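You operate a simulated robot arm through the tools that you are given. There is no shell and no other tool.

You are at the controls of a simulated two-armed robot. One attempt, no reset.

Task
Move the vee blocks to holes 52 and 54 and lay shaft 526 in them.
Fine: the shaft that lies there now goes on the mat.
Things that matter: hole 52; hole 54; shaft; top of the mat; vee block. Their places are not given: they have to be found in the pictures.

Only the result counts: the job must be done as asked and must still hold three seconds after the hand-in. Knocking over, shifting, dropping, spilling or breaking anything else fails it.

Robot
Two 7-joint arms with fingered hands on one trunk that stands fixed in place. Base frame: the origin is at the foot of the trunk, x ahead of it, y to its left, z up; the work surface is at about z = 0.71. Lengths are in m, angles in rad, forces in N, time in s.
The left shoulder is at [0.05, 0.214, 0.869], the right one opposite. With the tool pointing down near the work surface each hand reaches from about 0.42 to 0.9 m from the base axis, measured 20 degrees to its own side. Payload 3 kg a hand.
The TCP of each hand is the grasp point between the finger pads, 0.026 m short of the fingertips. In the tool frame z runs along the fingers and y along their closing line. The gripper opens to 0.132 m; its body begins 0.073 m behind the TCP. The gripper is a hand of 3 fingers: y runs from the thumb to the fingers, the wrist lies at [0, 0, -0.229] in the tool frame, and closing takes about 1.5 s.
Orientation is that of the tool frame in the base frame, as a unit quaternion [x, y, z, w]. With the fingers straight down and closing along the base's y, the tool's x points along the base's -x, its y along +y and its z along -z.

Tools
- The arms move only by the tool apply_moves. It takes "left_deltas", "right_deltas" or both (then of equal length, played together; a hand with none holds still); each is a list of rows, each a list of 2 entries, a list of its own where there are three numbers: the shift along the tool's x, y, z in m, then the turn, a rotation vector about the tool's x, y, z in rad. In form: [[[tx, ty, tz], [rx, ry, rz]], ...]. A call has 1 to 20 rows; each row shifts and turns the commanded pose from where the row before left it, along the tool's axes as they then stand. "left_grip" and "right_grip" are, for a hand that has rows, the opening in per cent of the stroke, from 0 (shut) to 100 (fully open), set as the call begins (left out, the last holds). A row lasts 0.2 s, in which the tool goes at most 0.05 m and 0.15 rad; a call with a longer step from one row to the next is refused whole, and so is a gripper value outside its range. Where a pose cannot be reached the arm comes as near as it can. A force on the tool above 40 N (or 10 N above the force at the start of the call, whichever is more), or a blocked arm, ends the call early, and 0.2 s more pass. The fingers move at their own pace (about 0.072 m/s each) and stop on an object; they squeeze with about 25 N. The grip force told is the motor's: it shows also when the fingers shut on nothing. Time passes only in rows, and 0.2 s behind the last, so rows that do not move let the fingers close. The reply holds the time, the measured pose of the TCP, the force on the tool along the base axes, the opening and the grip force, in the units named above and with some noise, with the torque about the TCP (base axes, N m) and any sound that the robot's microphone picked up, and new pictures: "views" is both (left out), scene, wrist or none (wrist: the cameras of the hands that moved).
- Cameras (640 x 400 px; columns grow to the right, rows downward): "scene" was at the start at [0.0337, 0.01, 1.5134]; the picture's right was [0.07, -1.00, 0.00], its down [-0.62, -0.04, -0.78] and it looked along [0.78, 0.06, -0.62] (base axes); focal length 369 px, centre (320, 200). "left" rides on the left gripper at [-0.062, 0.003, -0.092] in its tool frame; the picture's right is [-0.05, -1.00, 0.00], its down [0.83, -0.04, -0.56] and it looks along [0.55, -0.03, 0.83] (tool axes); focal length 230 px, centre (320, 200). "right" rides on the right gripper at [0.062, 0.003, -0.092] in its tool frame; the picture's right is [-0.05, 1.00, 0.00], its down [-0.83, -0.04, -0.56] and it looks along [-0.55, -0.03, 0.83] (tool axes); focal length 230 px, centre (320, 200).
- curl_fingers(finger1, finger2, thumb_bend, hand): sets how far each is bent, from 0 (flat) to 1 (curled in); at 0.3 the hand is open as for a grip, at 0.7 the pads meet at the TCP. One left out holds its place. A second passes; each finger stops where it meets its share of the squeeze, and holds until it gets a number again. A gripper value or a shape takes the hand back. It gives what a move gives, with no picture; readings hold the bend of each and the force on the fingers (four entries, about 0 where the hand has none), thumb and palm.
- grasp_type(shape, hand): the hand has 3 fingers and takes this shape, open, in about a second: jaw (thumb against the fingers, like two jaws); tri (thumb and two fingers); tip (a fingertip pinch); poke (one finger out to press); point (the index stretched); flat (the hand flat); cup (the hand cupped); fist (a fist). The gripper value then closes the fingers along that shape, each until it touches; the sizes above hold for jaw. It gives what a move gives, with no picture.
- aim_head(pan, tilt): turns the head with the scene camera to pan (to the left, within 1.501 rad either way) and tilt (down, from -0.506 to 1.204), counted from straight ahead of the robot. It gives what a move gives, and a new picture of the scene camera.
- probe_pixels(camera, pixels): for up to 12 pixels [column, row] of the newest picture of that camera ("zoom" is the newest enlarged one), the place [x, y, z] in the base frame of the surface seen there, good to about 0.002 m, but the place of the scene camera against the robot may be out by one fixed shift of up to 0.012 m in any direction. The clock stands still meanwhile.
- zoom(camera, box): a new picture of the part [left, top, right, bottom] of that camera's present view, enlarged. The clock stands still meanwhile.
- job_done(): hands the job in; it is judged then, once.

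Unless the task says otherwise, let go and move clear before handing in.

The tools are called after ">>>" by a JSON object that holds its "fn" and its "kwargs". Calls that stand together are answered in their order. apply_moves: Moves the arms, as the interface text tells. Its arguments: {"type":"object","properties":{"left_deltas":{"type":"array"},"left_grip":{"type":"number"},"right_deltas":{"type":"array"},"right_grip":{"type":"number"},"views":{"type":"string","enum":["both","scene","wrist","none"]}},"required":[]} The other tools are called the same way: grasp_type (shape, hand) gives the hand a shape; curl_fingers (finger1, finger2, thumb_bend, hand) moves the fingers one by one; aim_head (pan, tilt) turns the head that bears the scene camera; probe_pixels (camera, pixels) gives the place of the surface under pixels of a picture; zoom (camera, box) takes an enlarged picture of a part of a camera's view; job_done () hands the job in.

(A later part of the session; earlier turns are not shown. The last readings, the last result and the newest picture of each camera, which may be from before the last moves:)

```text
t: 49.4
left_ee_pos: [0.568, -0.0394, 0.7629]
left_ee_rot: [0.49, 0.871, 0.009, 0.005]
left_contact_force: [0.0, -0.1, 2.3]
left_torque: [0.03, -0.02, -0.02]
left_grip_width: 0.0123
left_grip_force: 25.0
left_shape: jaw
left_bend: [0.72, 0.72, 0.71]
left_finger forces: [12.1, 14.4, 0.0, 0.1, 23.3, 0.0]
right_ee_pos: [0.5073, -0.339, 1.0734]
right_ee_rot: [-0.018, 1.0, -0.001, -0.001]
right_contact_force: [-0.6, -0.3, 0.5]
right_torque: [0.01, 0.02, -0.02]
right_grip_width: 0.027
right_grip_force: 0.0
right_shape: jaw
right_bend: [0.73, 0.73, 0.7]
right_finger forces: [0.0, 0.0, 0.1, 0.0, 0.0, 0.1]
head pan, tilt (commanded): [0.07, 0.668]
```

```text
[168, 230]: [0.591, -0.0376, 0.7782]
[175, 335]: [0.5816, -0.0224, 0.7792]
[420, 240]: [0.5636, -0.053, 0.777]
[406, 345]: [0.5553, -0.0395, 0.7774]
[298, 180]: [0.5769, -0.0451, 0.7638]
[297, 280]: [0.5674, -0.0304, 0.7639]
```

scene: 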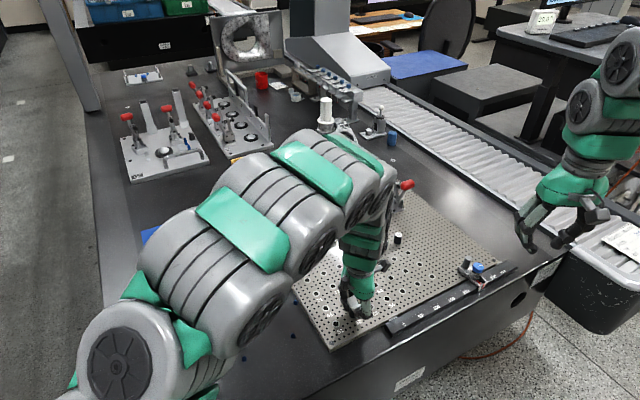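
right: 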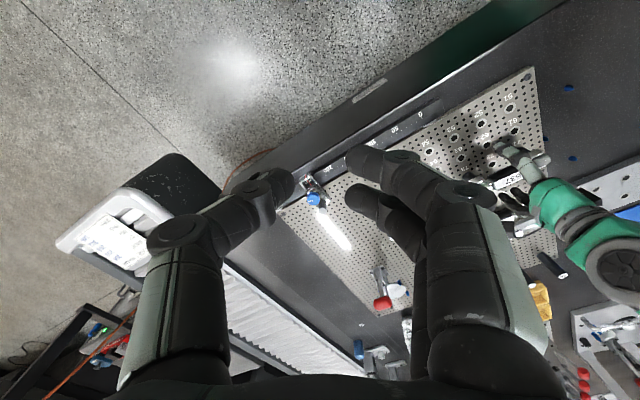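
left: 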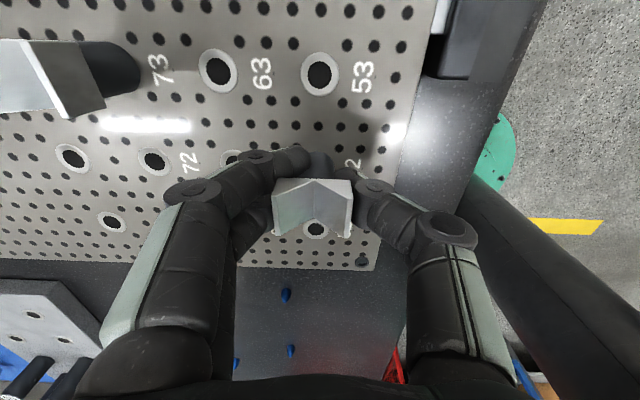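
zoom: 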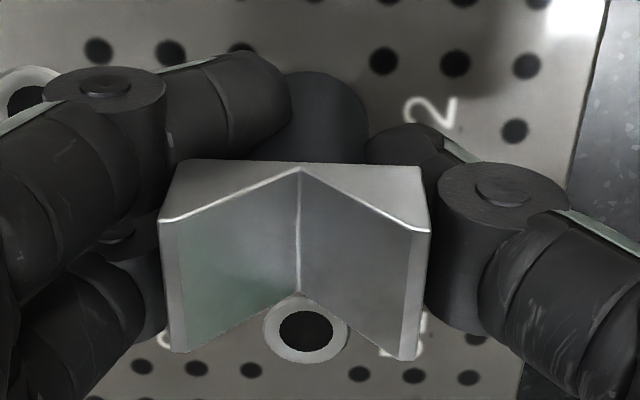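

Contact with the plate (+2.3 N), so the block is seated in 52. Opening the fingers.

>>> {"fn": "apply_moves", "kwargs": {"left_deltas": [[[0, 0, 0], [0, 0, 0]], [[0, 0, 0], [0, 0, 0]], [[0, 0, 0], [0, 0, 0]], [[0, 0, 0], [0, 0, 0]]], "left_grip": 45, "views": "wrist"}}

>>> {"fn": "zoom", "kwargs": {"camera": "left", "box": [260, 130, 380, 250]}}

>>> {"fn": "probe_pixels", "kwargs": {"camera": "zoom", "pixels": [[168, 230], [175, 335], [420, 240], [406, 345], [298, 180], [297, 280]]}}

```text
t: 50.4
left_ee_pos: [0.5696, -0.0389, 0.7628]
left_ee_rot: [0.489, 0.872, 0.008, 0.005]
left_contact_force: [0.7, 0.0, 0.3]
left_torque: [0.01, -0.02, 0.03]
left_grip_width: 0.0588
left_grip_force: 0.1
left_shape: jaw
left_bend: [0.73, 0.73, 0.7]
left_finger forces: [0.0, 0.0, 0.0, 0.0, 0.0, 0.0]
right_ee_pos: [0.5077, -0.3401, 1.0743]
right_ee_rot: [-0.019, 1.0, -0.001, 0.001]
right_contact_force: [-0.5, -0.7, 0.7]
right_torque: [0.01, 0.0, 0.05]
right_grip_width: 0.0267
right_grip_force: 0.1
right_shape: jaw
right_bend: [0.73, 0.73, 0.7]
right_finger forces: [0.0, 0.0, 0.1, 0.0, 0.1, 0.0]
head pan, tilt (commanded): [0.07, 0.668]
```

left: 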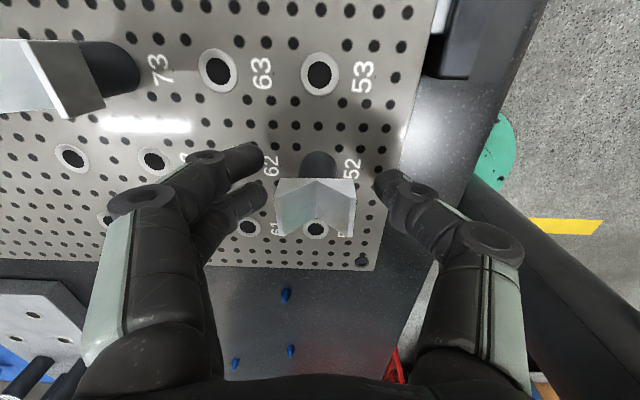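

```text
3.33 times, centred on (320, 190) of left
```

zoom: 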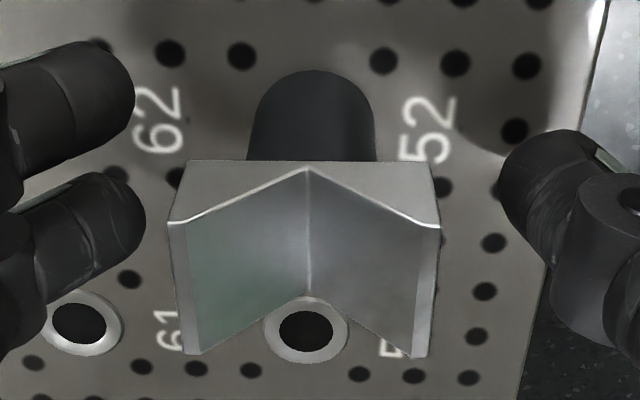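

```text
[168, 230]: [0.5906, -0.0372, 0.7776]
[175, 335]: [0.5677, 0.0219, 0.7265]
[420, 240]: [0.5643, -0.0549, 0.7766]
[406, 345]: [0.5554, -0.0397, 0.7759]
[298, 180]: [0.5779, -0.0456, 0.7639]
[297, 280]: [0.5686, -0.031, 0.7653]
```

The block stands seated in 52 (wings at 0.777, V aligned). I'll raise the hand, undo the small rotations, and go over the second block in 73.

>>> {"fn": "apply_moves", "kwargs": {"left_deltas": [[[0, 0, -0.02], [0, 0, 0]], [[0, 0, -0.03], [0, 0, 0]], [[0, 0, -0.03], [0.02, 0, 0]], [[0, 0, 0], [0, 0, -0.026]], [[-0.0174, 0.0328, 0], [0, 0, 0]], [[-0.0174, 0.0328, 0], [0, 0, 0]], [[-0.0174, 0.0328, 0], [0, 0, 0]], [[0, 0, 0], [0, 0, 0]]], "views": "both"}}

>>> {"fn": "zoom", "kwargs": {"camera": "left", "box": [250, 70, 400, 200]}}

>>> {"fn": "zoom", "kwargs": {"camera": "scene", "box": [300, 240, 400, 340]}}

```text
t: 52.2
left_ee_pos: [0.6779, -0.0339, 0.8424]
left_ee_rot: [0.479, 0.878, 0.0, 0.0]
left_contact_force: [-0.1, -0.6, 0.1]
left_torque: [-0.06, 0.01, 0.02]
left_grip_width: 0.0587
left_grip_force: 0.1
left_shape: jaw
left_bend: [0.73, 0.73, 0.7]
left_finger forces: [0.0, 0.0, 0.1, 0.0, 0.1, 0.1]
right_ee_pos: [0.5078, -0.3394, 1.0731]
right_ee_rot: [-0.019, 1.0, 0.0, 0.0]
right_contact_force: [1.0, -0.9, 0.7]
right_torque: [0.01, -0.01, 0.0]
right_grip_width: 0.0267
right_grip_force: 0.0
right_shape: jaw
right_bend: [0.73, 0.73, 0.7]
right_finger forces: [0.0, 0.0, 0.1, 0.0, 0.0, 0.0]
head pan, tilt (commanded): [0.07, 0.668]
```

scene: 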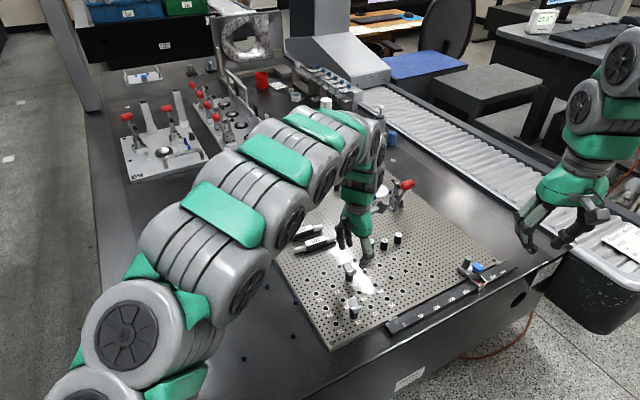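
left: 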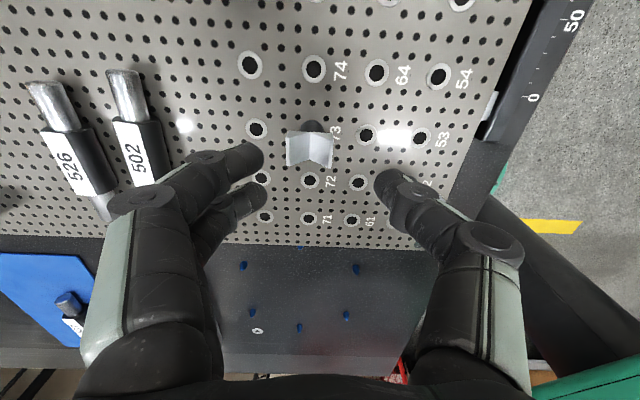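

```text
3.08 times, centred on (325, 135) of left
```

zoom: 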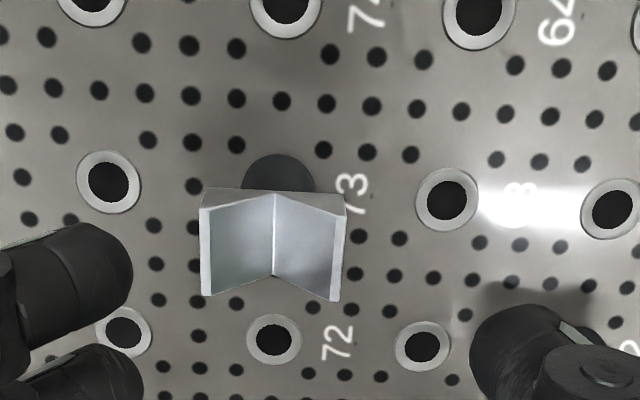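

```text
4.00 times, centred on (350, 290) of scene
```

zoom: 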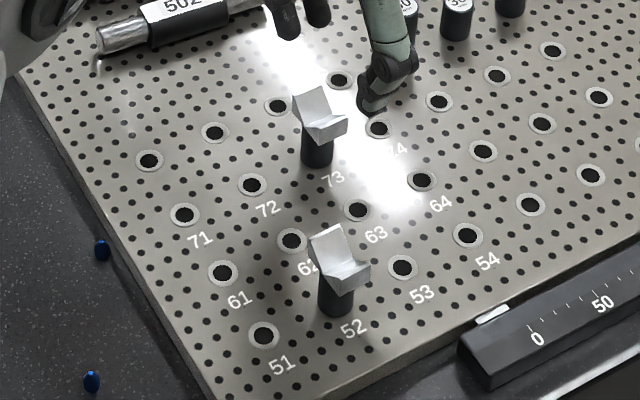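

The block in 52 stands upright. Now I'll probe block 73's corners and nearby holes for alignment.

>>> {"fn": "zoom", "kwargs": {"camera": "left", "box": [250, 70, 400, 200]}}

>>> {"fn": "probe_pixels", "kwargs": {"camera": "zoom", "pixels": [[205, 215], [206, 288], [341, 222], [336, 294], [274, 200], [272, 270], [108, 182], [446, 200], [610, 209], [274, 339], [477, 13], [286, 5]]}}

>>> {"fn": "probe_pixels", "kwargs": {"camera": "left", "pixels": [[440, 76], [377, 73], [315, 69], [250, 65], [257, 129], [368, 135], [421, 138], [310, 180], [309, 219], [351, 220], [358, 183]]}}

```text
3.08 times, centred on (325, 135) of left
```

zoom: 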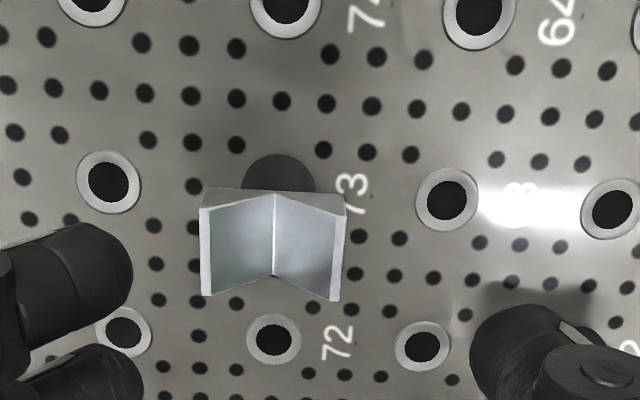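

```text
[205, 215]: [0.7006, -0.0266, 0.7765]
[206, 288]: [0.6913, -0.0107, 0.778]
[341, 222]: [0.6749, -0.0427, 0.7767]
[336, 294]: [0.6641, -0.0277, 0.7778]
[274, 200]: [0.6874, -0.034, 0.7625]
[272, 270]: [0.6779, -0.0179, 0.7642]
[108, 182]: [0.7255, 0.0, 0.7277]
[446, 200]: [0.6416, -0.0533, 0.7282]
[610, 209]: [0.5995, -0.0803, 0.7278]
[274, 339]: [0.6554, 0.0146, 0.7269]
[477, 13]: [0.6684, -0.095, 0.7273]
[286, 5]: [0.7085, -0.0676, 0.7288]
```

```text
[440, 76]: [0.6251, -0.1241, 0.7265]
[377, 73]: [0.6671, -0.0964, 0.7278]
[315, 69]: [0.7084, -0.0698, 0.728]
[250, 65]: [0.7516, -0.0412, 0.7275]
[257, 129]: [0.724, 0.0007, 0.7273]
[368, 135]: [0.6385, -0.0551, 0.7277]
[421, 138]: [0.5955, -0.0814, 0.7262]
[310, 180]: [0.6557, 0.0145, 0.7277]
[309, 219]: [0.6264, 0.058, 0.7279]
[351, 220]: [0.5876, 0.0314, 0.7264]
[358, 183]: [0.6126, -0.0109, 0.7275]
```

Block 73 is at (0.6827,-0.0266) and hole 54 averages (0.6252,-0.1232). I'll shift (+2.1 mm x, +4.1 mm y, keeping the thumb-side offset) and descend to the post.

>>> {"fn": "apply_moves", "kwargs": {"left_deltas": [[[0.0021, 0.0041, 0.01], [0, 0, 0]], [[0, 0, 0.03], [0, 0, 0]], [[0, 0, 0], [0, 0, 0]]], "views": "wrist"}}

>>> {"fn": "zoom", "kwargs": {"camera": "left", "box": [240, 110, 400, 230]}}

```text
t: 53.0
left_ee_pos: [0.6808, -0.0296, 0.8023]
left_ee_rot: [0.479, 0.878, 0.0, 0.001]
left_contact_force: [0.7, -0.4, 0.9]
left_torque: [-0.01, 0.02, -0.03]
left_grip_width: 0.059
left_grip_force: 0.1
left_shape: jaw
left_bend: [0.73, 0.73, 0.7]
left_finger forces: [0.0, 0.0, 0.0, 0.1, 0.1, 0.0]
right_ee_pos: [0.5067, -0.3397, 1.0728]
right_ee_rot: [-0.018, 1.0, 0.0, 0.0]
right_contact_force: [-0.2, 0.7, 0.0]
right_torque: [0.01, -0.01, 0.01]
right_grip_width: 0.0269
right_grip_force: 0.1
right_shape: jaw
right_bend: [0.73, 0.73, 0.7]
right_finger forces: [0.0, 0.0, 0.0, 0.0, 0.1, 0.0]
head pan, tilt (commanded): [0.07, 0.668]
```

left: 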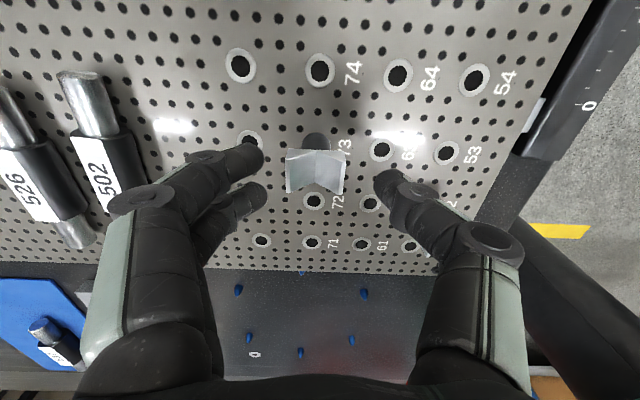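

```text
3.33 times, centred on (320, 170) of left
```

zoom: 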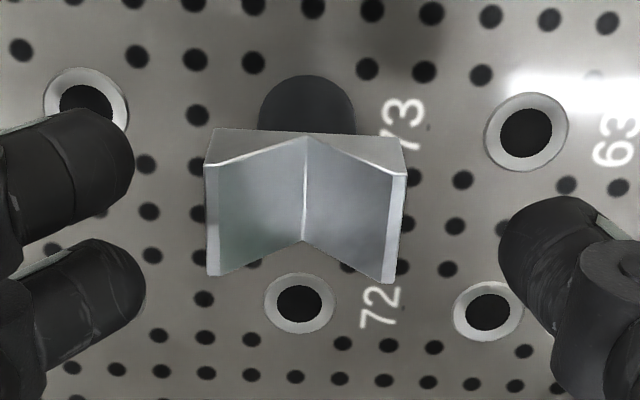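

Vee is 2.7 mm to the +v side of centre; I want ~3.6 mm so thumb and fingers touch together. Shifting 0.9 mm and descending to z≈0.764.

>>> {"fn": "apply_moves", "kwargs": {"left_deltas": [[[0, -0.0009, 0.012], [0, 0, 0]], [[0, 0, 0.014], [0, 0, 0]], [[0, 0, 0.0125], [0, 0, 0]], [[0, 0, 0], [0, 0, 0]]], "views": "wrist"}}

>>> {"fn": "zoom", "kwargs": {"camera": "left", "box": [240, 130, 400, 250]}}

>>> {"fn": "apply_moves", "kwargs": {"left_deltas": [[[0, 0, 0], [0, 0, 0]], [[0, 0, 0], [0, 0, 0]], [[0, 0, 0], [0, 0, 0]], [[0, 0, 0], [0, 0, 0]], [[0, 0, 0], [0, 0, 0]], [[0, 0, 0], [0, 0, 0]]], "left_grip": 0, "views": "wrist"}}

>>> {"fn": "zoom", "kwargs": {"camera": "left", "box": [240, 130, 400, 250]}}

```text
t: 54.0
left_ee_pos: [0.6806, -0.0282, 0.7646]
left_ee_rot: [0.479, 0.878, 0.0, 0.0]
left_contact_force: [-0.4, -0.1, 0.0]
left_torque: [0.05, 0.0, 0.01]
left_grip_width: 0.059
left_grip_force: 0.1
left_shape: jaw
left_bend: [0.73, 0.73, 0.7]
left_finger forces: [0.0, 0.1, 0.1, 0.0, 0.0, 0.1]
right_ee_pos: [0.5062, -0.3396, 1.0742]
right_ee_rot: [-0.019, 1.0, 0.001, 0.0]
right_contact_force: [0.7, 0.5, -0.8]
right_torque: [0.02, -0.04, 0.01]
right_grip_width: 0.0267
right_grip_force: 0.0
right_shape: jaw
right_bend: [0.73, 0.73, 0.7]
right_finger forces: [0.0, 0.1, 0.0, 0.0, 0.0, 0.0]
head pan, tilt (commanded): [0.07, 0.668]
```

left: 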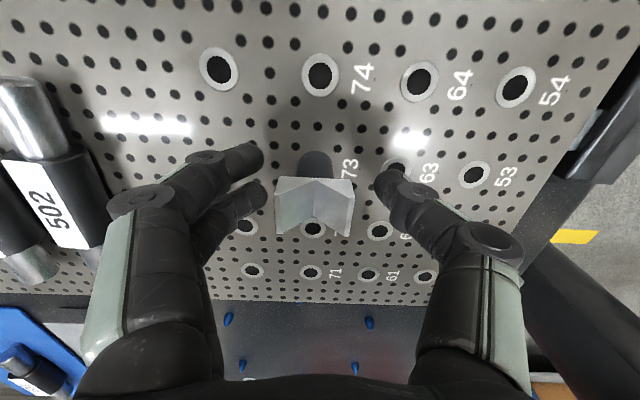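

```text
3.33 times, centred on (320, 190) of left
```

zoom: 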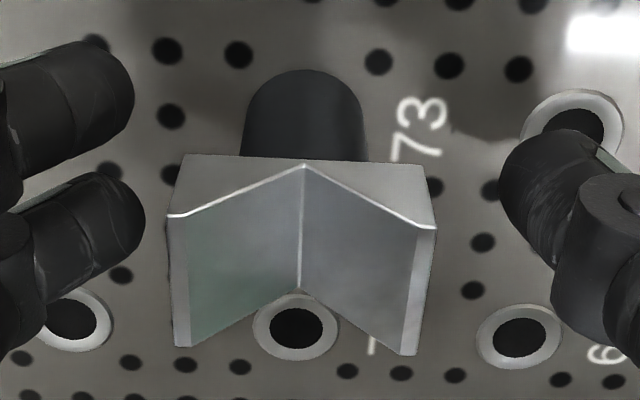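

```text
t: 55.4
left_ee_pos: [0.68, -0.0283, 0.7647]
left_ee_rot: [0.479, 0.878, 0.0, 0.0]
left_contact_force: [-0.5, 0.2, -0.2]
left_torque: [0.0, -0.01, 0.0]
left_grip_width: 0.0125
left_grip_force: 24.6
left_shape: jaw
left_bend: [0.72, 0.72, 0.71]
left_finger forces: [9.5, 12.3, 0.0, 0.0, 21.5, 0.0]
right_ee_pos: [0.5062, -0.3383, 1.0737]
right_ee_rot: [-0.018, 1.0, 0.0, 0.0]
right_contact_force: [-0.1, -0.8, 0.6]
right_torque: [-0.01, 0.03, -0.01]
right_grip_width: 0.0266
right_grip_force: 0.1
right_shape: jaw
right_bend: [0.73, 0.73, 0.7]
right_finger forces: [0.1, 0.0, 0.0, 0.0, 0.1, 0.0]
head pan, tilt (commanded): [0.07, 0.668]
```

left: 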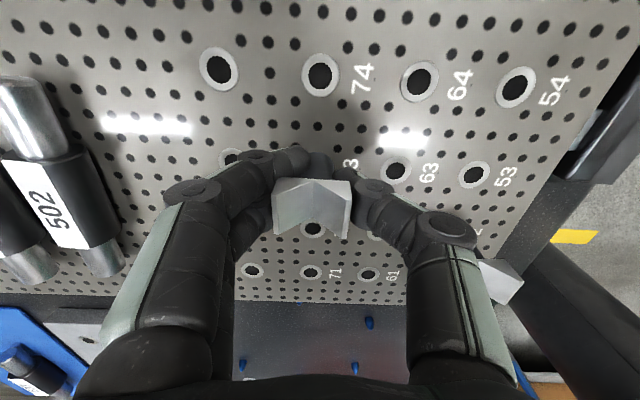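

```text
3.33 times, centred on (320, 190) of left
```

zoom: 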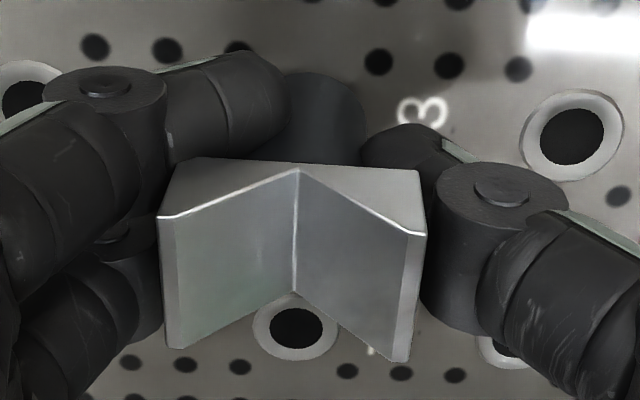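

Gripped; the block moved ~1 mm and yawed ~2°. Nudging back 0.8 mm and lifting straight up.

>>> {"fn": "apply_moves", "kwargs": {"left_deltas": [[[0, -0.0008, 0], [0, 0, 0]], [[0, 0, -0.004], [0, 0, 0]], [[0, 0, -0.006], [0, 0, 0]], [[0, 0, -0.01], [0, 0, 0]], [[0, 0, -0.015], [0, 0, 0]], [[0, 0, -0.02], [0, 0, 0]], [[0, 0, 0], [0, 0, 0]]], "views": "both"}}

>>> {"fn": "zoom", "kwargs": {"camera": "left", "box": [240, 100, 400, 250]}}

>>> {"fn": "zoom", "kwargs": {"camera": "left", "box": [260, 140, 380, 250]}}

>>> {"fn": "probe_pixels", "kwargs": {"camera": "zoom", "pixels": [[297, 155], [295, 272], [153, 215], [165, 335], [422, 225], [408, 345], [152, 235], [160, 300], [418, 250], [414, 300]]}}

```text
t: 57.0
left_ee_pos: [0.6782, -0.0289, 0.8193]
left_ee_rot: [0.479, 0.878, 0.0, 0.0]
left_contact_force: [0.8, 1.1, -2.6]
left_torque: [0.05, 0.01, 0.0]
left_grip_width: 0.0124
left_grip_force: 24.6
left_shape: jaw
left_bend: [0.72, 0.72, 0.71]
left_finger forces: [10.2, 13.1, 0.0, 0.0, 22.2, 0.0]
right_ee_pos: [0.507, -0.34, 1.0739]
right_ee_rot: [-0.018, 1.0, 0.0, 0.0]
right_contact_force: [-0.5, -0.2, 0.0]
right_torque: [-0.03, 0.03, 0.0]
right_grip_width: 0.0269
right_grip_force: 0.1
right_shape: jaw
right_bend: [0.73, 0.73, 0.7]
right_finger forces: [0.0, 0.0, 0.0, 0.1, 0.1, 0.0]
head pan, tilt (commanded): [0.07, 0.668]
```

scene: 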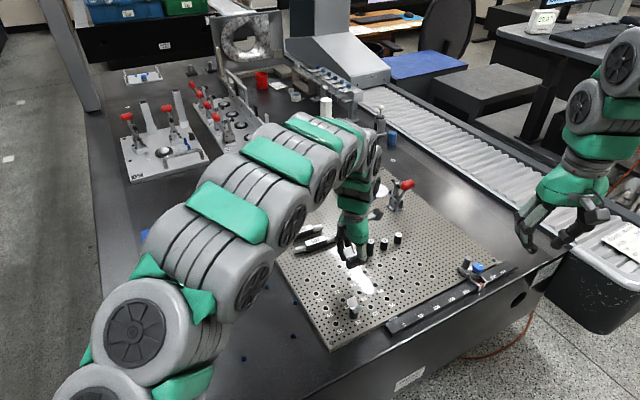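
left: 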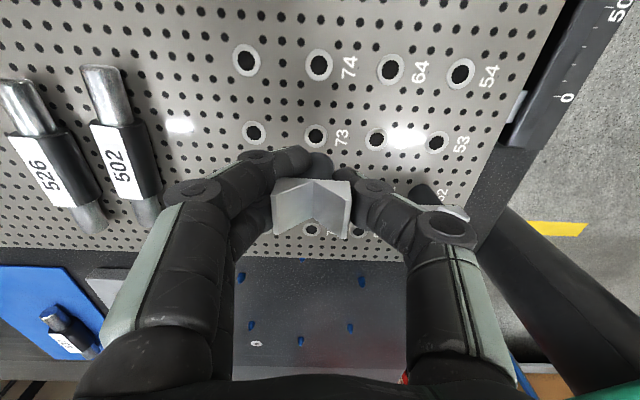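

```text
2.67 times, centred on (320, 175) of left
```

zoom: 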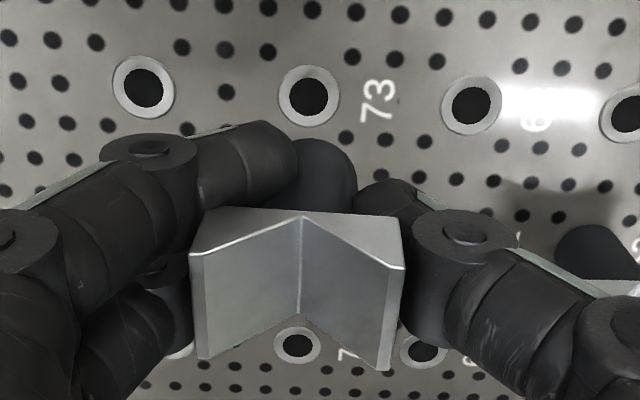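

```text
3.64 times, centred on (320, 195) of left
```

zoom: 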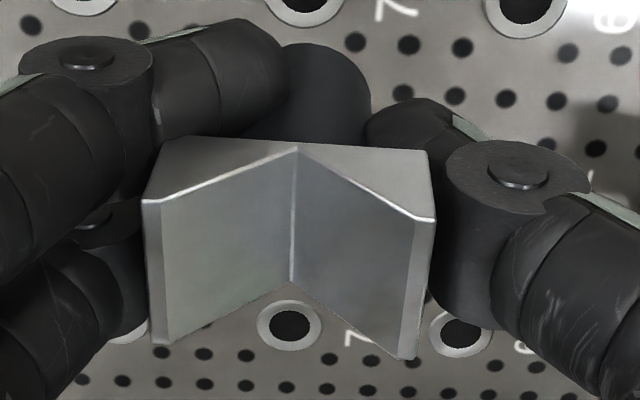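

```text
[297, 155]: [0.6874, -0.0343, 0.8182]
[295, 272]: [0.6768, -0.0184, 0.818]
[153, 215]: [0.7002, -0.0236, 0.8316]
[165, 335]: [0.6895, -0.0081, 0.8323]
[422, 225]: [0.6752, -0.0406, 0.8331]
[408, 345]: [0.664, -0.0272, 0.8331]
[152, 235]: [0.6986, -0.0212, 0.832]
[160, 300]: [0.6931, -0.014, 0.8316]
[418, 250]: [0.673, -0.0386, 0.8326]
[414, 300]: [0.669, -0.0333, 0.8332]
```

Block 2 is out of 73 (reference: hole 73 at (309,96) in this zoom). Before moving to 54 I'll check the ruler bar's height and distance from hole 54.

>>> {"fn": "probe_pixels", "kwargs": {"camera": "left", "pixels": [[540, 120], [515, 110], [507, 150], [575, 60], [522, 95], [530, 150], [500, 170], [460, 73], [437, 142], [560, 30], [600, 10], [510, 125]]}}

```text
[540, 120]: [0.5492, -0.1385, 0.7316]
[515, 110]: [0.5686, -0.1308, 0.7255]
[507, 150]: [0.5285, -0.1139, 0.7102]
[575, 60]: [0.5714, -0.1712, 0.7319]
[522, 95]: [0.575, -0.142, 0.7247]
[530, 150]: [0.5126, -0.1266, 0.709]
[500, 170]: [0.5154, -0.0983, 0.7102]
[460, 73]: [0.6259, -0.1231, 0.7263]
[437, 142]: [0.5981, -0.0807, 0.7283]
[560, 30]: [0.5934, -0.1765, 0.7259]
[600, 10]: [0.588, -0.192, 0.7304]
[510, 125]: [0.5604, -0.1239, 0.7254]
```

The bar's top is z≈0.732, below the thumb tip (0.738) even when seated. Moving block 2 to above hole 54.

>>> {"fn": "apply_moves", "kwargs": {"left_deltas": [[[-0.01213, -0.02488, 0], [0, 0, 0]], [[-0.01213, -0.02488, 0], [0, 0, 0]], [[-0.01213, -0.02488, 0], [0, 0, 0]], [[-0.01213, -0.02488, 0], [0, 0, 0]], [[0, 0, 0], [0, 0, 0.015]], [[0, 0, 0], [0, 0, 0]], [[0, 0, 0], [0, 0, 0]]], "views": "both"}}

>>> {"fn": "zoom", "kwargs": {"camera": "left", "box": [240, 100, 400, 250]}}

>>> {"fn": "zoom", "kwargs": {"camera": "scene", "box": [320, 250, 410, 330]}}

```text
t: 58.6
left_ee_pos: [0.6204, -0.1248, 0.8184]
left_ee_rot: [0.486, 0.874, 0.0, 0.001]
left_contact_force: [-0.6, 0.4, -1.7]
left_torque: [0.01, -0.01, 0.0]
left_grip_width: 0.0125
left_grip_force: 25.3
left_shape: jaw
left_bend: [0.72, 0.72, 0.71]
left_finger forces: [10.3, 13.2, 0.1, 0.0, 22.1, 0.0]
right_ee_pos: [0.5077, -0.3403, 1.0731]
right_ee_rot: [-0.019, 1.0, 0.0, 0.0]
right_contact_force: [1.0, 0.8, -0.4]
right_torque: [-0.01, 0.0, -0.01]
right_grip_width: 0.0267
right_grip_force: 0.0
right_shape: jaw
right_bend: [0.73, 0.73, 0.7]
right_finger forces: [0.0, 0.1, 0.0, 0.0, 0.0, 0.1]
head pan, tilt (commanded): [0.07, 0.668]
```

scene: 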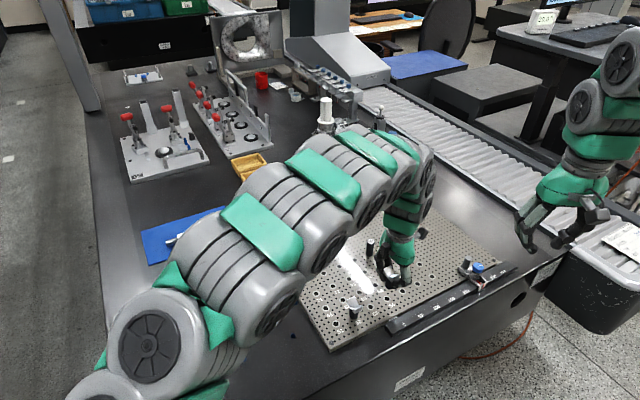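
left: 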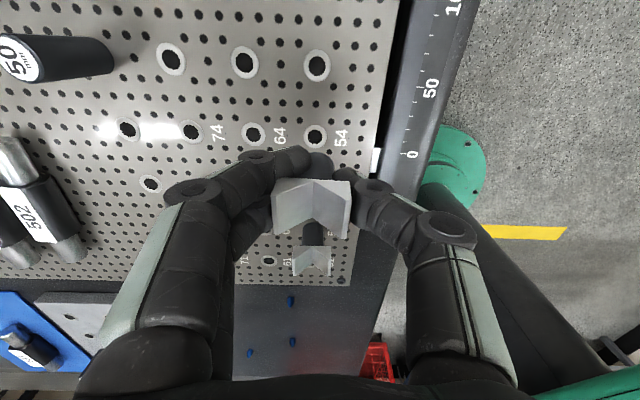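

```text
2.67 times, centred on (320, 175) of left
```

zoom: 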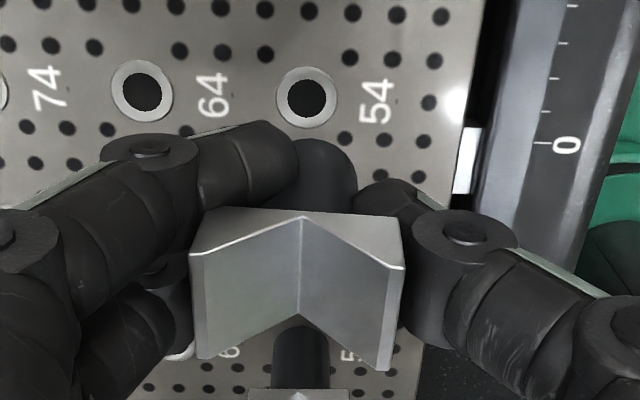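

```text
5.00 times, centred on (365, 290) of scene
```

zoom: 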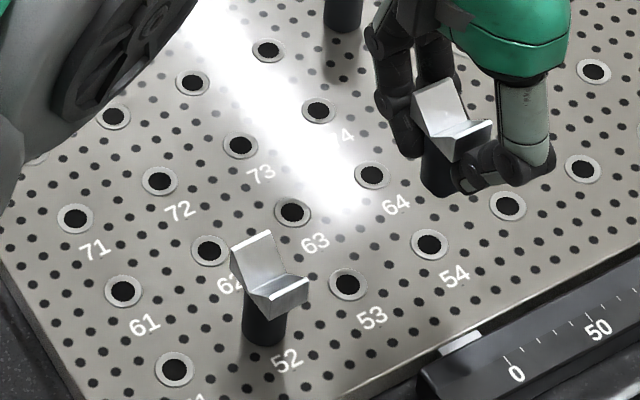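

Hole 54 sits at (307,98) vs reference (309,96): sub-millimetre. Small correction plus a slight tilt trim, then lowering.

>>> {"fn": "apply_moves", "kwargs": {"left_deltas": [[[0.0006, 0.0003, 0], [-0.012, 0, 0]], [[0, 0, 0.01], [0, 0, 0]], [[0, 0, 0.01], [0, 0, 0]], [[0, 0, 0.01], [0, 0, 0]], [[0, 0, 0.005], [0, 0, 0]], [[0, 0, 0.005], [0, 0, 0]], [[0, 0, 0], [0, 0, 0]]], "views": "both"}}

>>> {"fn": "zoom", "kwargs": {"camera": "scene", "box": [345, 250, 425, 320]}}

```text
t: 60.2
left_ee_pos: [0.6241, -0.1213, 0.7789]
left_ee_rot: [0.485, 0.874, 0.006, 0.002]
left_contact_force: [-0.5, -0.2, -1.8]
left_torque: [-0.01, 0.03, -0.02]
left_grip_width: 0.0128
left_grip_force: 24.9
left_shape: jaw
left_bend: [0.72, 0.72, 0.71]
left_finger forces: [10.6, 13.3, 0.0, 0.0, 22.3, 0.0]
right_ee_pos: [0.5069, -0.3399, 1.0741]
right_ee_rot: [-0.018, 1.0, 0.0, 0.0]
right_contact_force: [-0.5, -0.6, -0.1]
right_torque: [-0.02, -0.01, 0.0]
right_grip_width: 0.0268
right_grip_force: 0.0
right_shape: jaw
right_bend: [0.73, 0.73, 0.7]
right_finger forces: [0.0, 0.0, 0.1, 0.1, 0.0, 0.1]
head pan, tilt (commanded): [0.07, 0.668]
```

scene: 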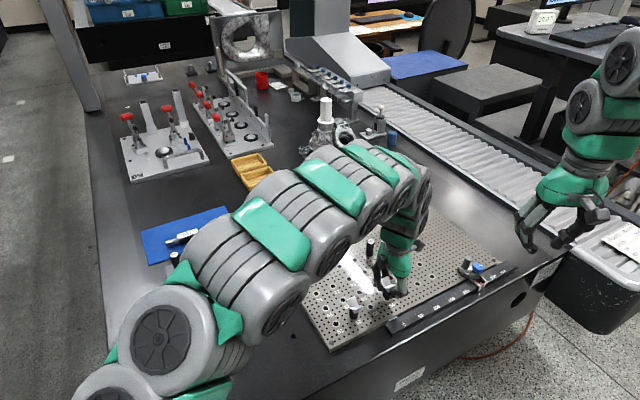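
left: 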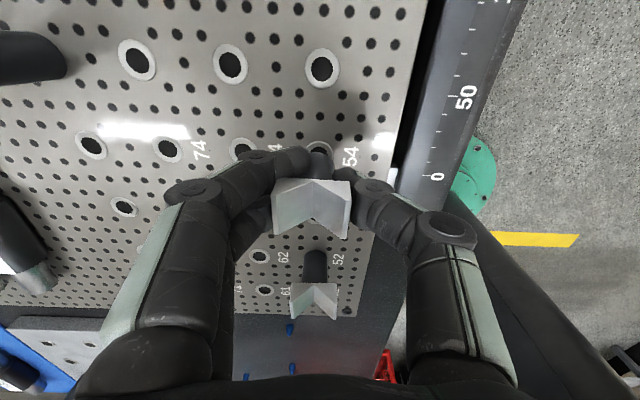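

```text
5.71 times, centred on (385, 285) of scene
```

zoom: 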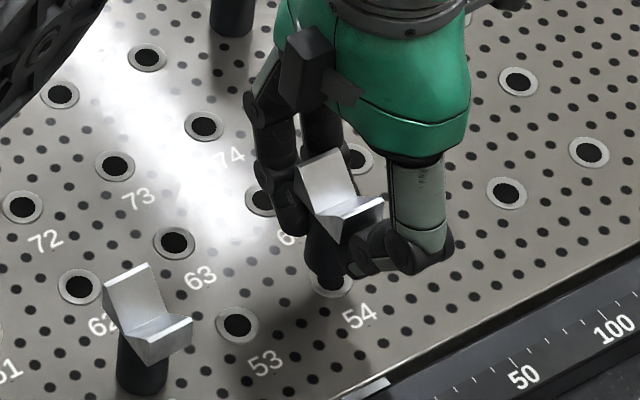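

The reading shifted ~3 mm from before, which may be noise or droop. I'll verify the block's position against hole 54 with the wrist camera before going on.

>>> {"fn": "zoom", "kwargs": {"camera": "left", "box": [260, 120, 380, 250]}}

>>> {"fn": "probe_pixels", "kwargs": {"camera": "zoom", "pixels": [[297, 200], [293, 295], [163, 250], [170, 355], [415, 260], [402, 370], [305, 60], [310, 100]]}}

>>> {"fn": "probe_pixels", "kwargs": {"camera": "left", "pixels": [[168, 149], [322, 68], [230, 64], [91, 145], [137, 60], [124, 207], [243, 147], [318, 147], [260, 256]]}}

>>> {"fn": "apply_moves", "kwargs": {"left_deltas": [[[0, 0, 0], [0, 0, 0]]], "views": "none"}}

```text
3.08 times, centred on (320, 185) of left
```

zoom: 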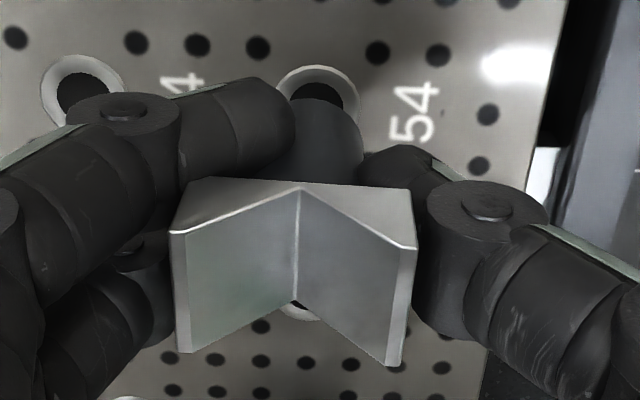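

```text
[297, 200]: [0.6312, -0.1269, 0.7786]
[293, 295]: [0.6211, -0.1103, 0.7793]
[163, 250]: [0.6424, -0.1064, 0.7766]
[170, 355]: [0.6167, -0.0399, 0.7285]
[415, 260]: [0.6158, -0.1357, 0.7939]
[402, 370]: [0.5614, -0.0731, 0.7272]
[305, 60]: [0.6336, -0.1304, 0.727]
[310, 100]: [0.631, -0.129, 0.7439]
```

```text
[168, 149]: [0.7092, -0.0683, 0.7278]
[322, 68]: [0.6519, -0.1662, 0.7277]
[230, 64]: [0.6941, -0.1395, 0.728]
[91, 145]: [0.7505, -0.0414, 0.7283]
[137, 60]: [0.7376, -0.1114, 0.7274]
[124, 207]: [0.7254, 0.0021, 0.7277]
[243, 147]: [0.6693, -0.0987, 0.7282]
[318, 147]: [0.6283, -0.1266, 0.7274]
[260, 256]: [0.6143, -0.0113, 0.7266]
```

```text
t: 60.6
left_ee_pos: [0.6237, -0.1224, 0.7788]
left_ee_rot: [0.486, 0.874, 0.005, 0.003]
left_contact_force: [-0.4, -0.4, -0.8]
left_torque: [-0.01, 0.01, -0.02]
left_grip_width: 0.0125
left_grip_force: 24.5
left_shape: jaw
left_bend: [0.72, 0.72, 0.71]
left_finger forces: [10.6, 13.5, 0.1, 0.0, 22.2, 0.1]
right_ee_pos: [0.507, -0.3389, 1.0741]
right_ee_rot: [-0.018, 1.0, 0.0, 0.001]
right_contact_force: [-0.5, 0.1, -0.6]
right_torque: [-0.02, -0.01, 0.03]
right_grip_width: 0.0268
right_grip_force: 0.1
right_shape: jaw
right_bend: [0.73, 0.73, 0.7]
right_finger forces: [0.1, 0.1, 0.0, 0.0, 0.1, 0.1]
head pan, tilt (commanded): [0.07, 0.668]
```

The wrist view shows the hand drifted: hole 54 should appear 3.3 mm to +v of the TCP but is only 0.7 mm, and 2 mm off along u. I'll correct (−2.1 mm x, −2.6 mm y) and re-check.

>>> {"fn": "apply_moves", "kwargs": {"left_deltas": [[[-0.001, -0.0013, 0], [0, 0, 0]], [[-0.0011, -0.0013, 0], [0, 0, 0]], [[0, 0, 0], [0, 0, 0]], [[0, 0, 0], [0, 0, 0]]], "views": "wrist"}}

>>> {"fn": "zoom", "kwargs": {"camera": "left", "box": [260, 120, 380, 250]}}

>>> {"fn": "probe_pixels", "kwargs": {"camera": "zoom", "pixels": [[297, 195], [293, 290], [175, 245], [185, 340], [412, 255], [397, 350], [300, 192], [293, 294]]}}

```text
t: 61.6
left_ee_pos: [0.6209, -0.1246, 0.7786]
left_ee_rot: [0.486, 0.874, 0.005, 0.003]
left_contact_force: [0.0, 0.1, -0.6]
left_torque: [0.01, -0.02, 0.04]
left_grip_width: 0.0123
left_grip_force: 25.2
left_shape: jaw
left_bend: [0.72, 0.72, 0.71]
left_finger forces: [10.7, 13.5, 0.0, 0.0, 22.1, 0.0]
right_ee_pos: [0.5067, -0.3396, 1.0738]
right_ee_rot: [-0.019, 1.0, 0.0, 0.0]
right_contact_force: [-0.4, 0.1, 0.2]
right_torque: [0.0, 0.0, -0.01]
right_grip_width: 0.027
right_grip_force: 0.0
right_shape: jaw
right_bend: [0.73, 0.73, 0.7]
right_finger forces: [0.1, 0.1, 0.0, 0.1, 0.0, 0.0]
head pan, tilt (commanded): [0.07, 0.668]
```

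left: 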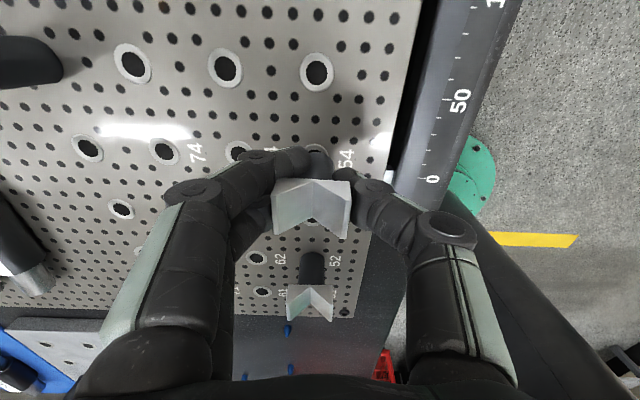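

```text
3.08 times, centred on (320, 185) of left
```

zoom: 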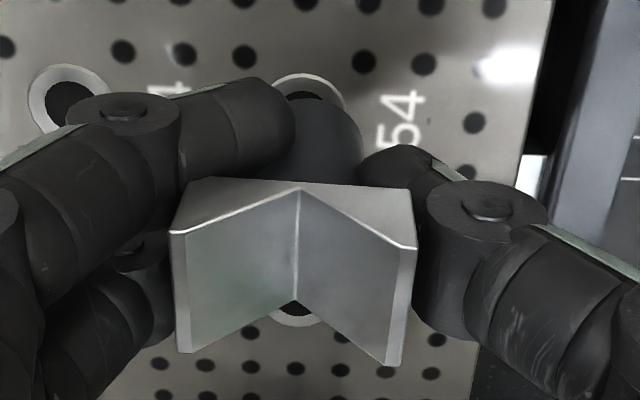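

```text
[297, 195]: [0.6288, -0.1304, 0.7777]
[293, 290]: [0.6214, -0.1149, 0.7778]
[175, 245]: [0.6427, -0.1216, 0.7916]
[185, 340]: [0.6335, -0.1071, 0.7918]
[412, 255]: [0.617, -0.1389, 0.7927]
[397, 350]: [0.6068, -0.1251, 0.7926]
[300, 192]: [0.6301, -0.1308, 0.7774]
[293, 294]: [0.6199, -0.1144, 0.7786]
```

Now the block's centre reads (0.6250,-0.1230), matching hole 54. Lowering in small steps.

>>> {"fn": "apply_moves", "kwargs": {"left_deltas": [[[0, 0, 0.003], [0, 0, 0]], [[0, 0, 0.003], [0, 0, 0]], [[0, 0, 0], [0, 0, 0]]], "views": "none"}}

>>> {"fn": "apply_moves", "kwargs": {"left_deltas": [[[0, 0, 0.002], [0, 0, 0]], [[0, 0, 0.002], [0, 0, 0]], [[0, 0, 0], [0, 0, 0]]], "views": "wrist"}}

>>> {"fn": "zoom", "kwargs": {"camera": "left", "box": [260, 120, 380, 250]}}

>>> {"fn": "probe_pixels", "kwargs": {"camera": "zoom", "pixels": [[175, 245], [185, 340], [412, 255], [397, 350], [300, 192], [293, 294]]}}

```text
t: 62.4
left_ee_pos: [0.6221, -0.1248, 0.7718]
left_ee_rot: [0.486, 0.874, 0.006, 0.003]
left_contact_force: [0.8, 1.0, -0.2]
left_torque: [0.01, -0.04, 0.0]
left_grip_width: 0.0125
left_grip_force: 25.4
left_shape: jaw
left_bend: [0.72, 0.72, 0.71]
left_finger forces: [10.9, 13.8, 0.1, 0.0, 21.8, 0.0]
right_ee_pos: [0.5051, -0.3396, 1.0743]
right_ee_rot: [-0.019, 1.0, -0.001, 0.0]
right_contact_force: [-0.5, 0.1, 0.5]
right_torque: [-0.01, 0.0, -0.02]
right_grip_width: 0.0267
right_grip_force: 0.1
right_shape: jaw
right_bend: [0.73, 0.73, 0.7]
right_finger forces: [0.1, 0.1, 0.0, 0.1, 0.0, 0.0]
head pan, tilt (commanded): [0.07, 0.668]
```

```text
t: 63.2
left_ee_pos: [0.6209, -0.1246, 0.7695]
left_ee_rot: [0.487, 0.874, 0.005, 0.003]
left_contact_force: [3.8, 3.2, 0.3]
left_torque: [0.14, -0.22, 0.0]
left_grip_width: 0.0124
left_grip_force: 24.6
left_shape: jaw
left_bend: [0.72, 0.72, 0.71]
left_finger forces: [12.8, 15.5, 0.1, 0.0, 21.3, 0.0]
right_ee_pos: [0.5064, -0.3387, 1.0732]
right_ee_rot: [-0.018, 1.0, 0.0, 0.0]
right_contact_force: [-0.5, -0.8, -0.3]
right_torque: [0.0, 0.0, -0.02]
right_grip_width: 0.0267
right_grip_force: 0.0
right_shape: jaw
right_bend: [0.73, 0.73, 0.7]
right_finger forces: [0.1, 0.1, 0.0, 0.1, 0.0, 0.0]
head pan, tilt (commanded): [0.07, 0.668]
```

left: 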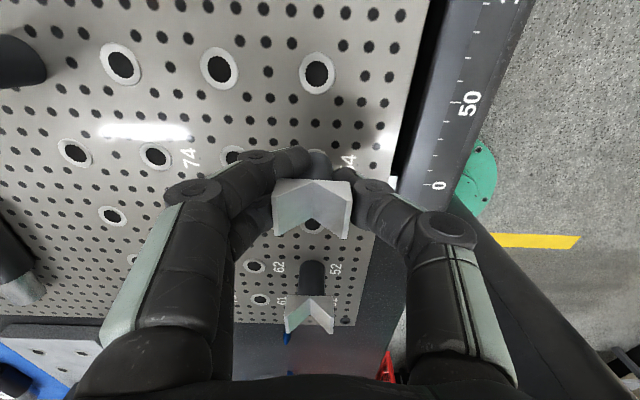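

```text
3.08 times, centred on (320, 185) of left
```

zoom: 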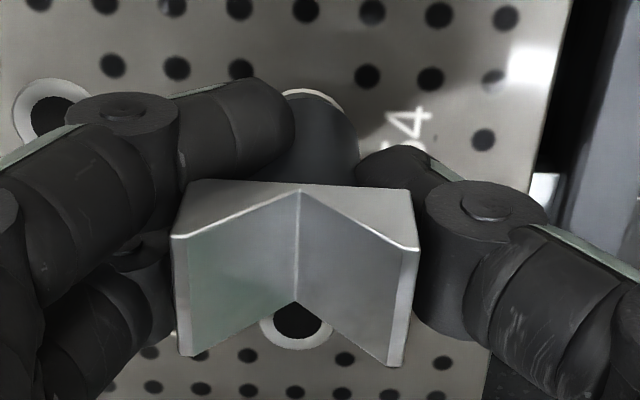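

```text
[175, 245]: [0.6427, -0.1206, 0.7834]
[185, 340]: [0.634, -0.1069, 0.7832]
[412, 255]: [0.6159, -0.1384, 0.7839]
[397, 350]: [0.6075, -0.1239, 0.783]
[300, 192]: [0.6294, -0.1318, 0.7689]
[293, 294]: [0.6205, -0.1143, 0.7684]
```

A side force of ~5 N toward +v appears, so the peg is in the hole but pressing its −v wall. Easing 1 mm toward +v and continuing down.

>>> {"fn": "apply_moves", "kwargs": {"left_deltas": [[[0, 0.001, 0], [0, 0, 0]], [[0, 0, 0], [0, 0, 0]]], "views": "none"}}

>>> {"fn": "apply_moves", "kwargs": {"left_deltas": [[[0, 0, 0.001], [0, 0, 0]], [[0, 0, 0.001], [0, 0, 0]], [[0, 0, 0], [0, 0, 0]]], "views": "none"}}

```text
t: 63.8
left_ee_pos: [0.6225, -0.1252, 0.7686]
left_ee_rot: [0.486, 0.874, 0.005, 0.003]
left_contact_force: [1.7, 1.3, -1.3]
left_torque: [0.07, -0.05, -0.04]
left_grip_width: 0.0126
left_grip_force: 25.1
left_shape: jaw
left_bend: [0.72, 0.72, 0.71]
left_finger forces: [11.9, 15.1, 0.1, 0.0, 22.2, 0.0]
right_ee_pos: [0.5074, -0.3413, 1.0735]
right_ee_rot: [-0.017, 1.0, 0.0, 0.0]
right_contact_force: [-0.3, 0.2, 0.3]
right_torque: [0.04, 0.02, -0.01]
right_grip_width: 0.0267
right_grip_force: 0.1
right_shape: jaw
right_bend: [0.73, 0.73, 0.7]
right_finger forces: [0.0, 0.1, 0.0, 0.0, 0.1, 0.1]
head pan, tilt (commanded): [0.07, 0.668]
```

```text
t: 64.6
left_ee_pos: [0.6227, -0.1254, 0.7664]
left_ee_rot: [0.484, 0.875, 0.006, 0.003]
left_contact_force: [1.4, 0.7, -0.9]
left_torque: [0.02, -0.06, 0.01]
left_grip_width: 0.0123
left_grip_force: 25.5
left_shape: jaw
left_bend: [0.72, 0.72, 0.71]
left_finger forces: [12.0, 15.4, 0.1, 0.1, 22.2, 0.1]
right_ee_pos: [0.5067, -0.3392, 1.0726]
right_ee_rot: [-0.018, 1.0, 0.0, 0.0]
right_contact_force: [0.2, 0.3, 0.8]
right_torque: [0.01, 0.0, 0.01]
right_grip_width: 0.0267
right_grip_force: 0.1
right_shape: jaw
right_bend: [0.73, 0.73, 0.7]
right_finger forces: [0.0, 0.1, 0.1, 0.0, 0.0, 0.0]
head pan, tilt (commanded): [0.07, 0.668]
```

Side force has dropped to ~1.5 N. Another small +v easing and down the last millimetres.

>>> {"fn": "apply_moves", "kwargs": {"left_deltas": [[[0, 0.0004, 0.001], [0, 0, 0]], [[0, 0, 0.001], [0, 0, 0]], [[0, 0, 0], [0, 0, 0]]], "views": "none"}}

>>> {"fn": "apply_moves", "kwargs": {"left_deltas": [[[0, 0, 0.001], [0, 0, 0]], [[0, 0, 0], [0, 0, 0]]], "views": "wrist"}}

>>> {"fn": "zoom", "kwargs": {"camera": "left", "box": [260, 130, 380, 250]}}

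>>> {"fn": "probe_pixels", "kwargs": {"camera": "zoom", "pixels": [[168, 235], [178, 340], [422, 240], [408, 340], [298, 180], [294, 285]]}}

```text
t: 65.4
left_ee_pos: [0.6217, -0.1243, 0.7641]
left_ee_rot: [0.485, 0.874, 0.005, 0.002]
left_contact_force: [0.3, 0.0, -1.2]
left_torque: [0.0, -0.02, 0.03]
left_grip_width: 0.0126
left_grip_force: 24.6
left_shape: jaw
left_bend: [0.72, 0.72, 0.71]
left_finger forces: [11.8, 15.1, 0.1, 0.1, 22.9, 0.2]
right_ee_pos: [0.5061, -0.3387, 1.074]
right_ee_rot: [-0.018, 1.0, 0.0, 0.0]
right_contact_force: [-0.1, -0.2, -0.7]
right_torque: [-0.03, 0.0, -0.03]
right_grip_width: 0.0268
right_grip_force: 0.1
right_shape: jaw
right_bend: [0.73, 0.73, 0.7]
right_finger forces: [0.1, 0.0, 0.0, 0.1, 0.0, 0.0]
head pan, tilt (commanded): [0.07, 0.668]
```

```text
t: 66.0
left_ee_pos: [0.622, -0.1246, 0.7644]
left_ee_rot: [0.485, 0.874, 0.005, 0.003]
left_contact_force: [-0.2, -0.6, -1.1]
left_torque: [0.01, 0.01, 0.0]
left_grip_width: 0.0124
left_grip_force: 24.8
left_shape: jaw
left_bend: [0.72, 0.72, 0.71]
left_finger forces: [11.8, 15.1, 0.0, 0.0, 23.0, 0.1]
right_ee_pos: [0.5077, -0.3394, 1.0742]
right_ee_rot: [-0.018, 1.0, 0.0, -0.001]
right_contact_force: [0.0, 1.0, 0.3]
right_torque: [-0.06, 0.0, -0.01]
right_grip_width: 0.0268
right_grip_force: 0.0
right_shape: jaw
right_bend: [0.73, 0.73, 0.7]
right_finger forces: [0.1, 0.0, 0.0, 0.1, 0.0, 0.0]
head pan, tilt (commanded): [0.07, 0.668]
```

left: 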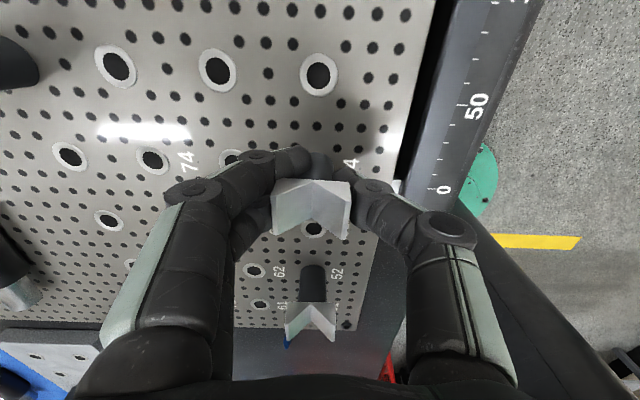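

```text
3.33 times, centred on (320, 190) of left
```

zoom: 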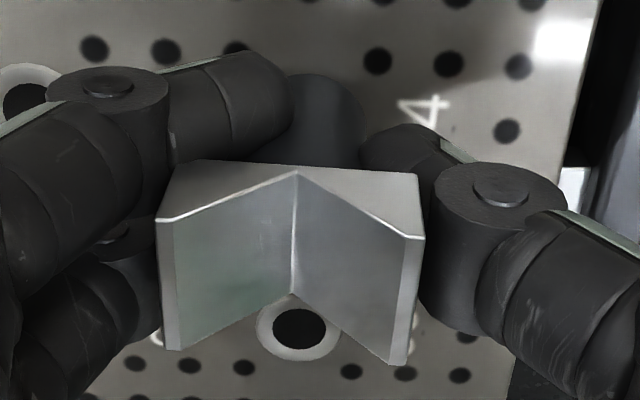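

```text
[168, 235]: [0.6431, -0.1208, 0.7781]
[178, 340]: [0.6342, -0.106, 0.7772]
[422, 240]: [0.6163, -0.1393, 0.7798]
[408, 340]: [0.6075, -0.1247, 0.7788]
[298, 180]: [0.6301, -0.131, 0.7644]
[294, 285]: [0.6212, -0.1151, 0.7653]
```

Wing tops are at ~0.7785, less than 1 mm from seated. Two more small steps down.

>>> {"fn": "apply_moves", "kwargs": {"left_deltas": [[[0, 0, 0.0008], [0, 0, 0]], [[0, 0, 0], [0, 0, 0]]], "views": "none"}}

>>> {"fn": "apply_moves", "kwargs": {"left_deltas": [[[0, 0, 0.0006], [0, 0, 0]], [[0, 0, 0], [0, 0, 0]]], "views": "none"}}

```text
t: 66.6
left_ee_pos: [0.6228, -0.1242, 0.7637]
left_ee_rot: [0.485, 0.874, 0.005, 0.003]
left_contact_force: [-1.1, 0.4, 4.2]
left_torque: [0.08, -0.02, 0.04]
left_grip_width: 0.0124
left_grip_force: 25.2
left_shape: jaw
left_bend: [0.72, 0.72, 0.71]
left_finger forces: [12.0, 14.8, 0.0, 0.0, 24.2, 0.1]
right_ee_pos: [0.5074, -0.3398, 1.0739]
right_ee_rot: [-0.018, 1.0, 0.0, 0.0]
right_contact_force: [-0.5, -1.2, 0.4]
right_torque: [0.01, 0.01, -0.01]
right_grip_width: 0.0268
right_grip_force: 0.0
right_shape: jaw
right_bend: [0.73, 0.73, 0.7]
right_finger forces: [0.0, 0.0, 0.0, 0.0, 0.1, 0.0]
head pan, tilt (commanded): [0.07, 0.668]
```

```text
t: 67.2
left_ee_pos: [0.6227, -0.1241, 0.7624]
left_ee_rot: [0.485, 0.874, 0.006, 0.004]
left_contact_force: [-1.4, -2.3, 9.9]
left_torque: [0.0, -0.04, -0.02]
left_grip_width: 0.0127
left_grip_force: 25.0
left_shape: jaw
left_bend: [0.72, 0.72, 0.71]
left_finger forces: [13.2, 14.9, 0.1, 0.0, 26.2, 0.0]
right_ee_pos: [0.5053, -0.3404, 1.0726]
right_ee_rot: [-0.018, 1.0, 0.0, 0.0]
right_contact_force: [-0.3, 0.1, 0.0]
right_torque: [0.04, 0.02, -0.02]
right_grip_width: 0.0268
right_grip_force: 0.1
right_shape: jaw
right_bend: [0.73, 0.73, 0.7]
right_finger forces: [0.0, 0.0, 0.1, 0.0, 0.0, 0.0]
head pan, tilt (commanded): [0.07, 0.668]
```

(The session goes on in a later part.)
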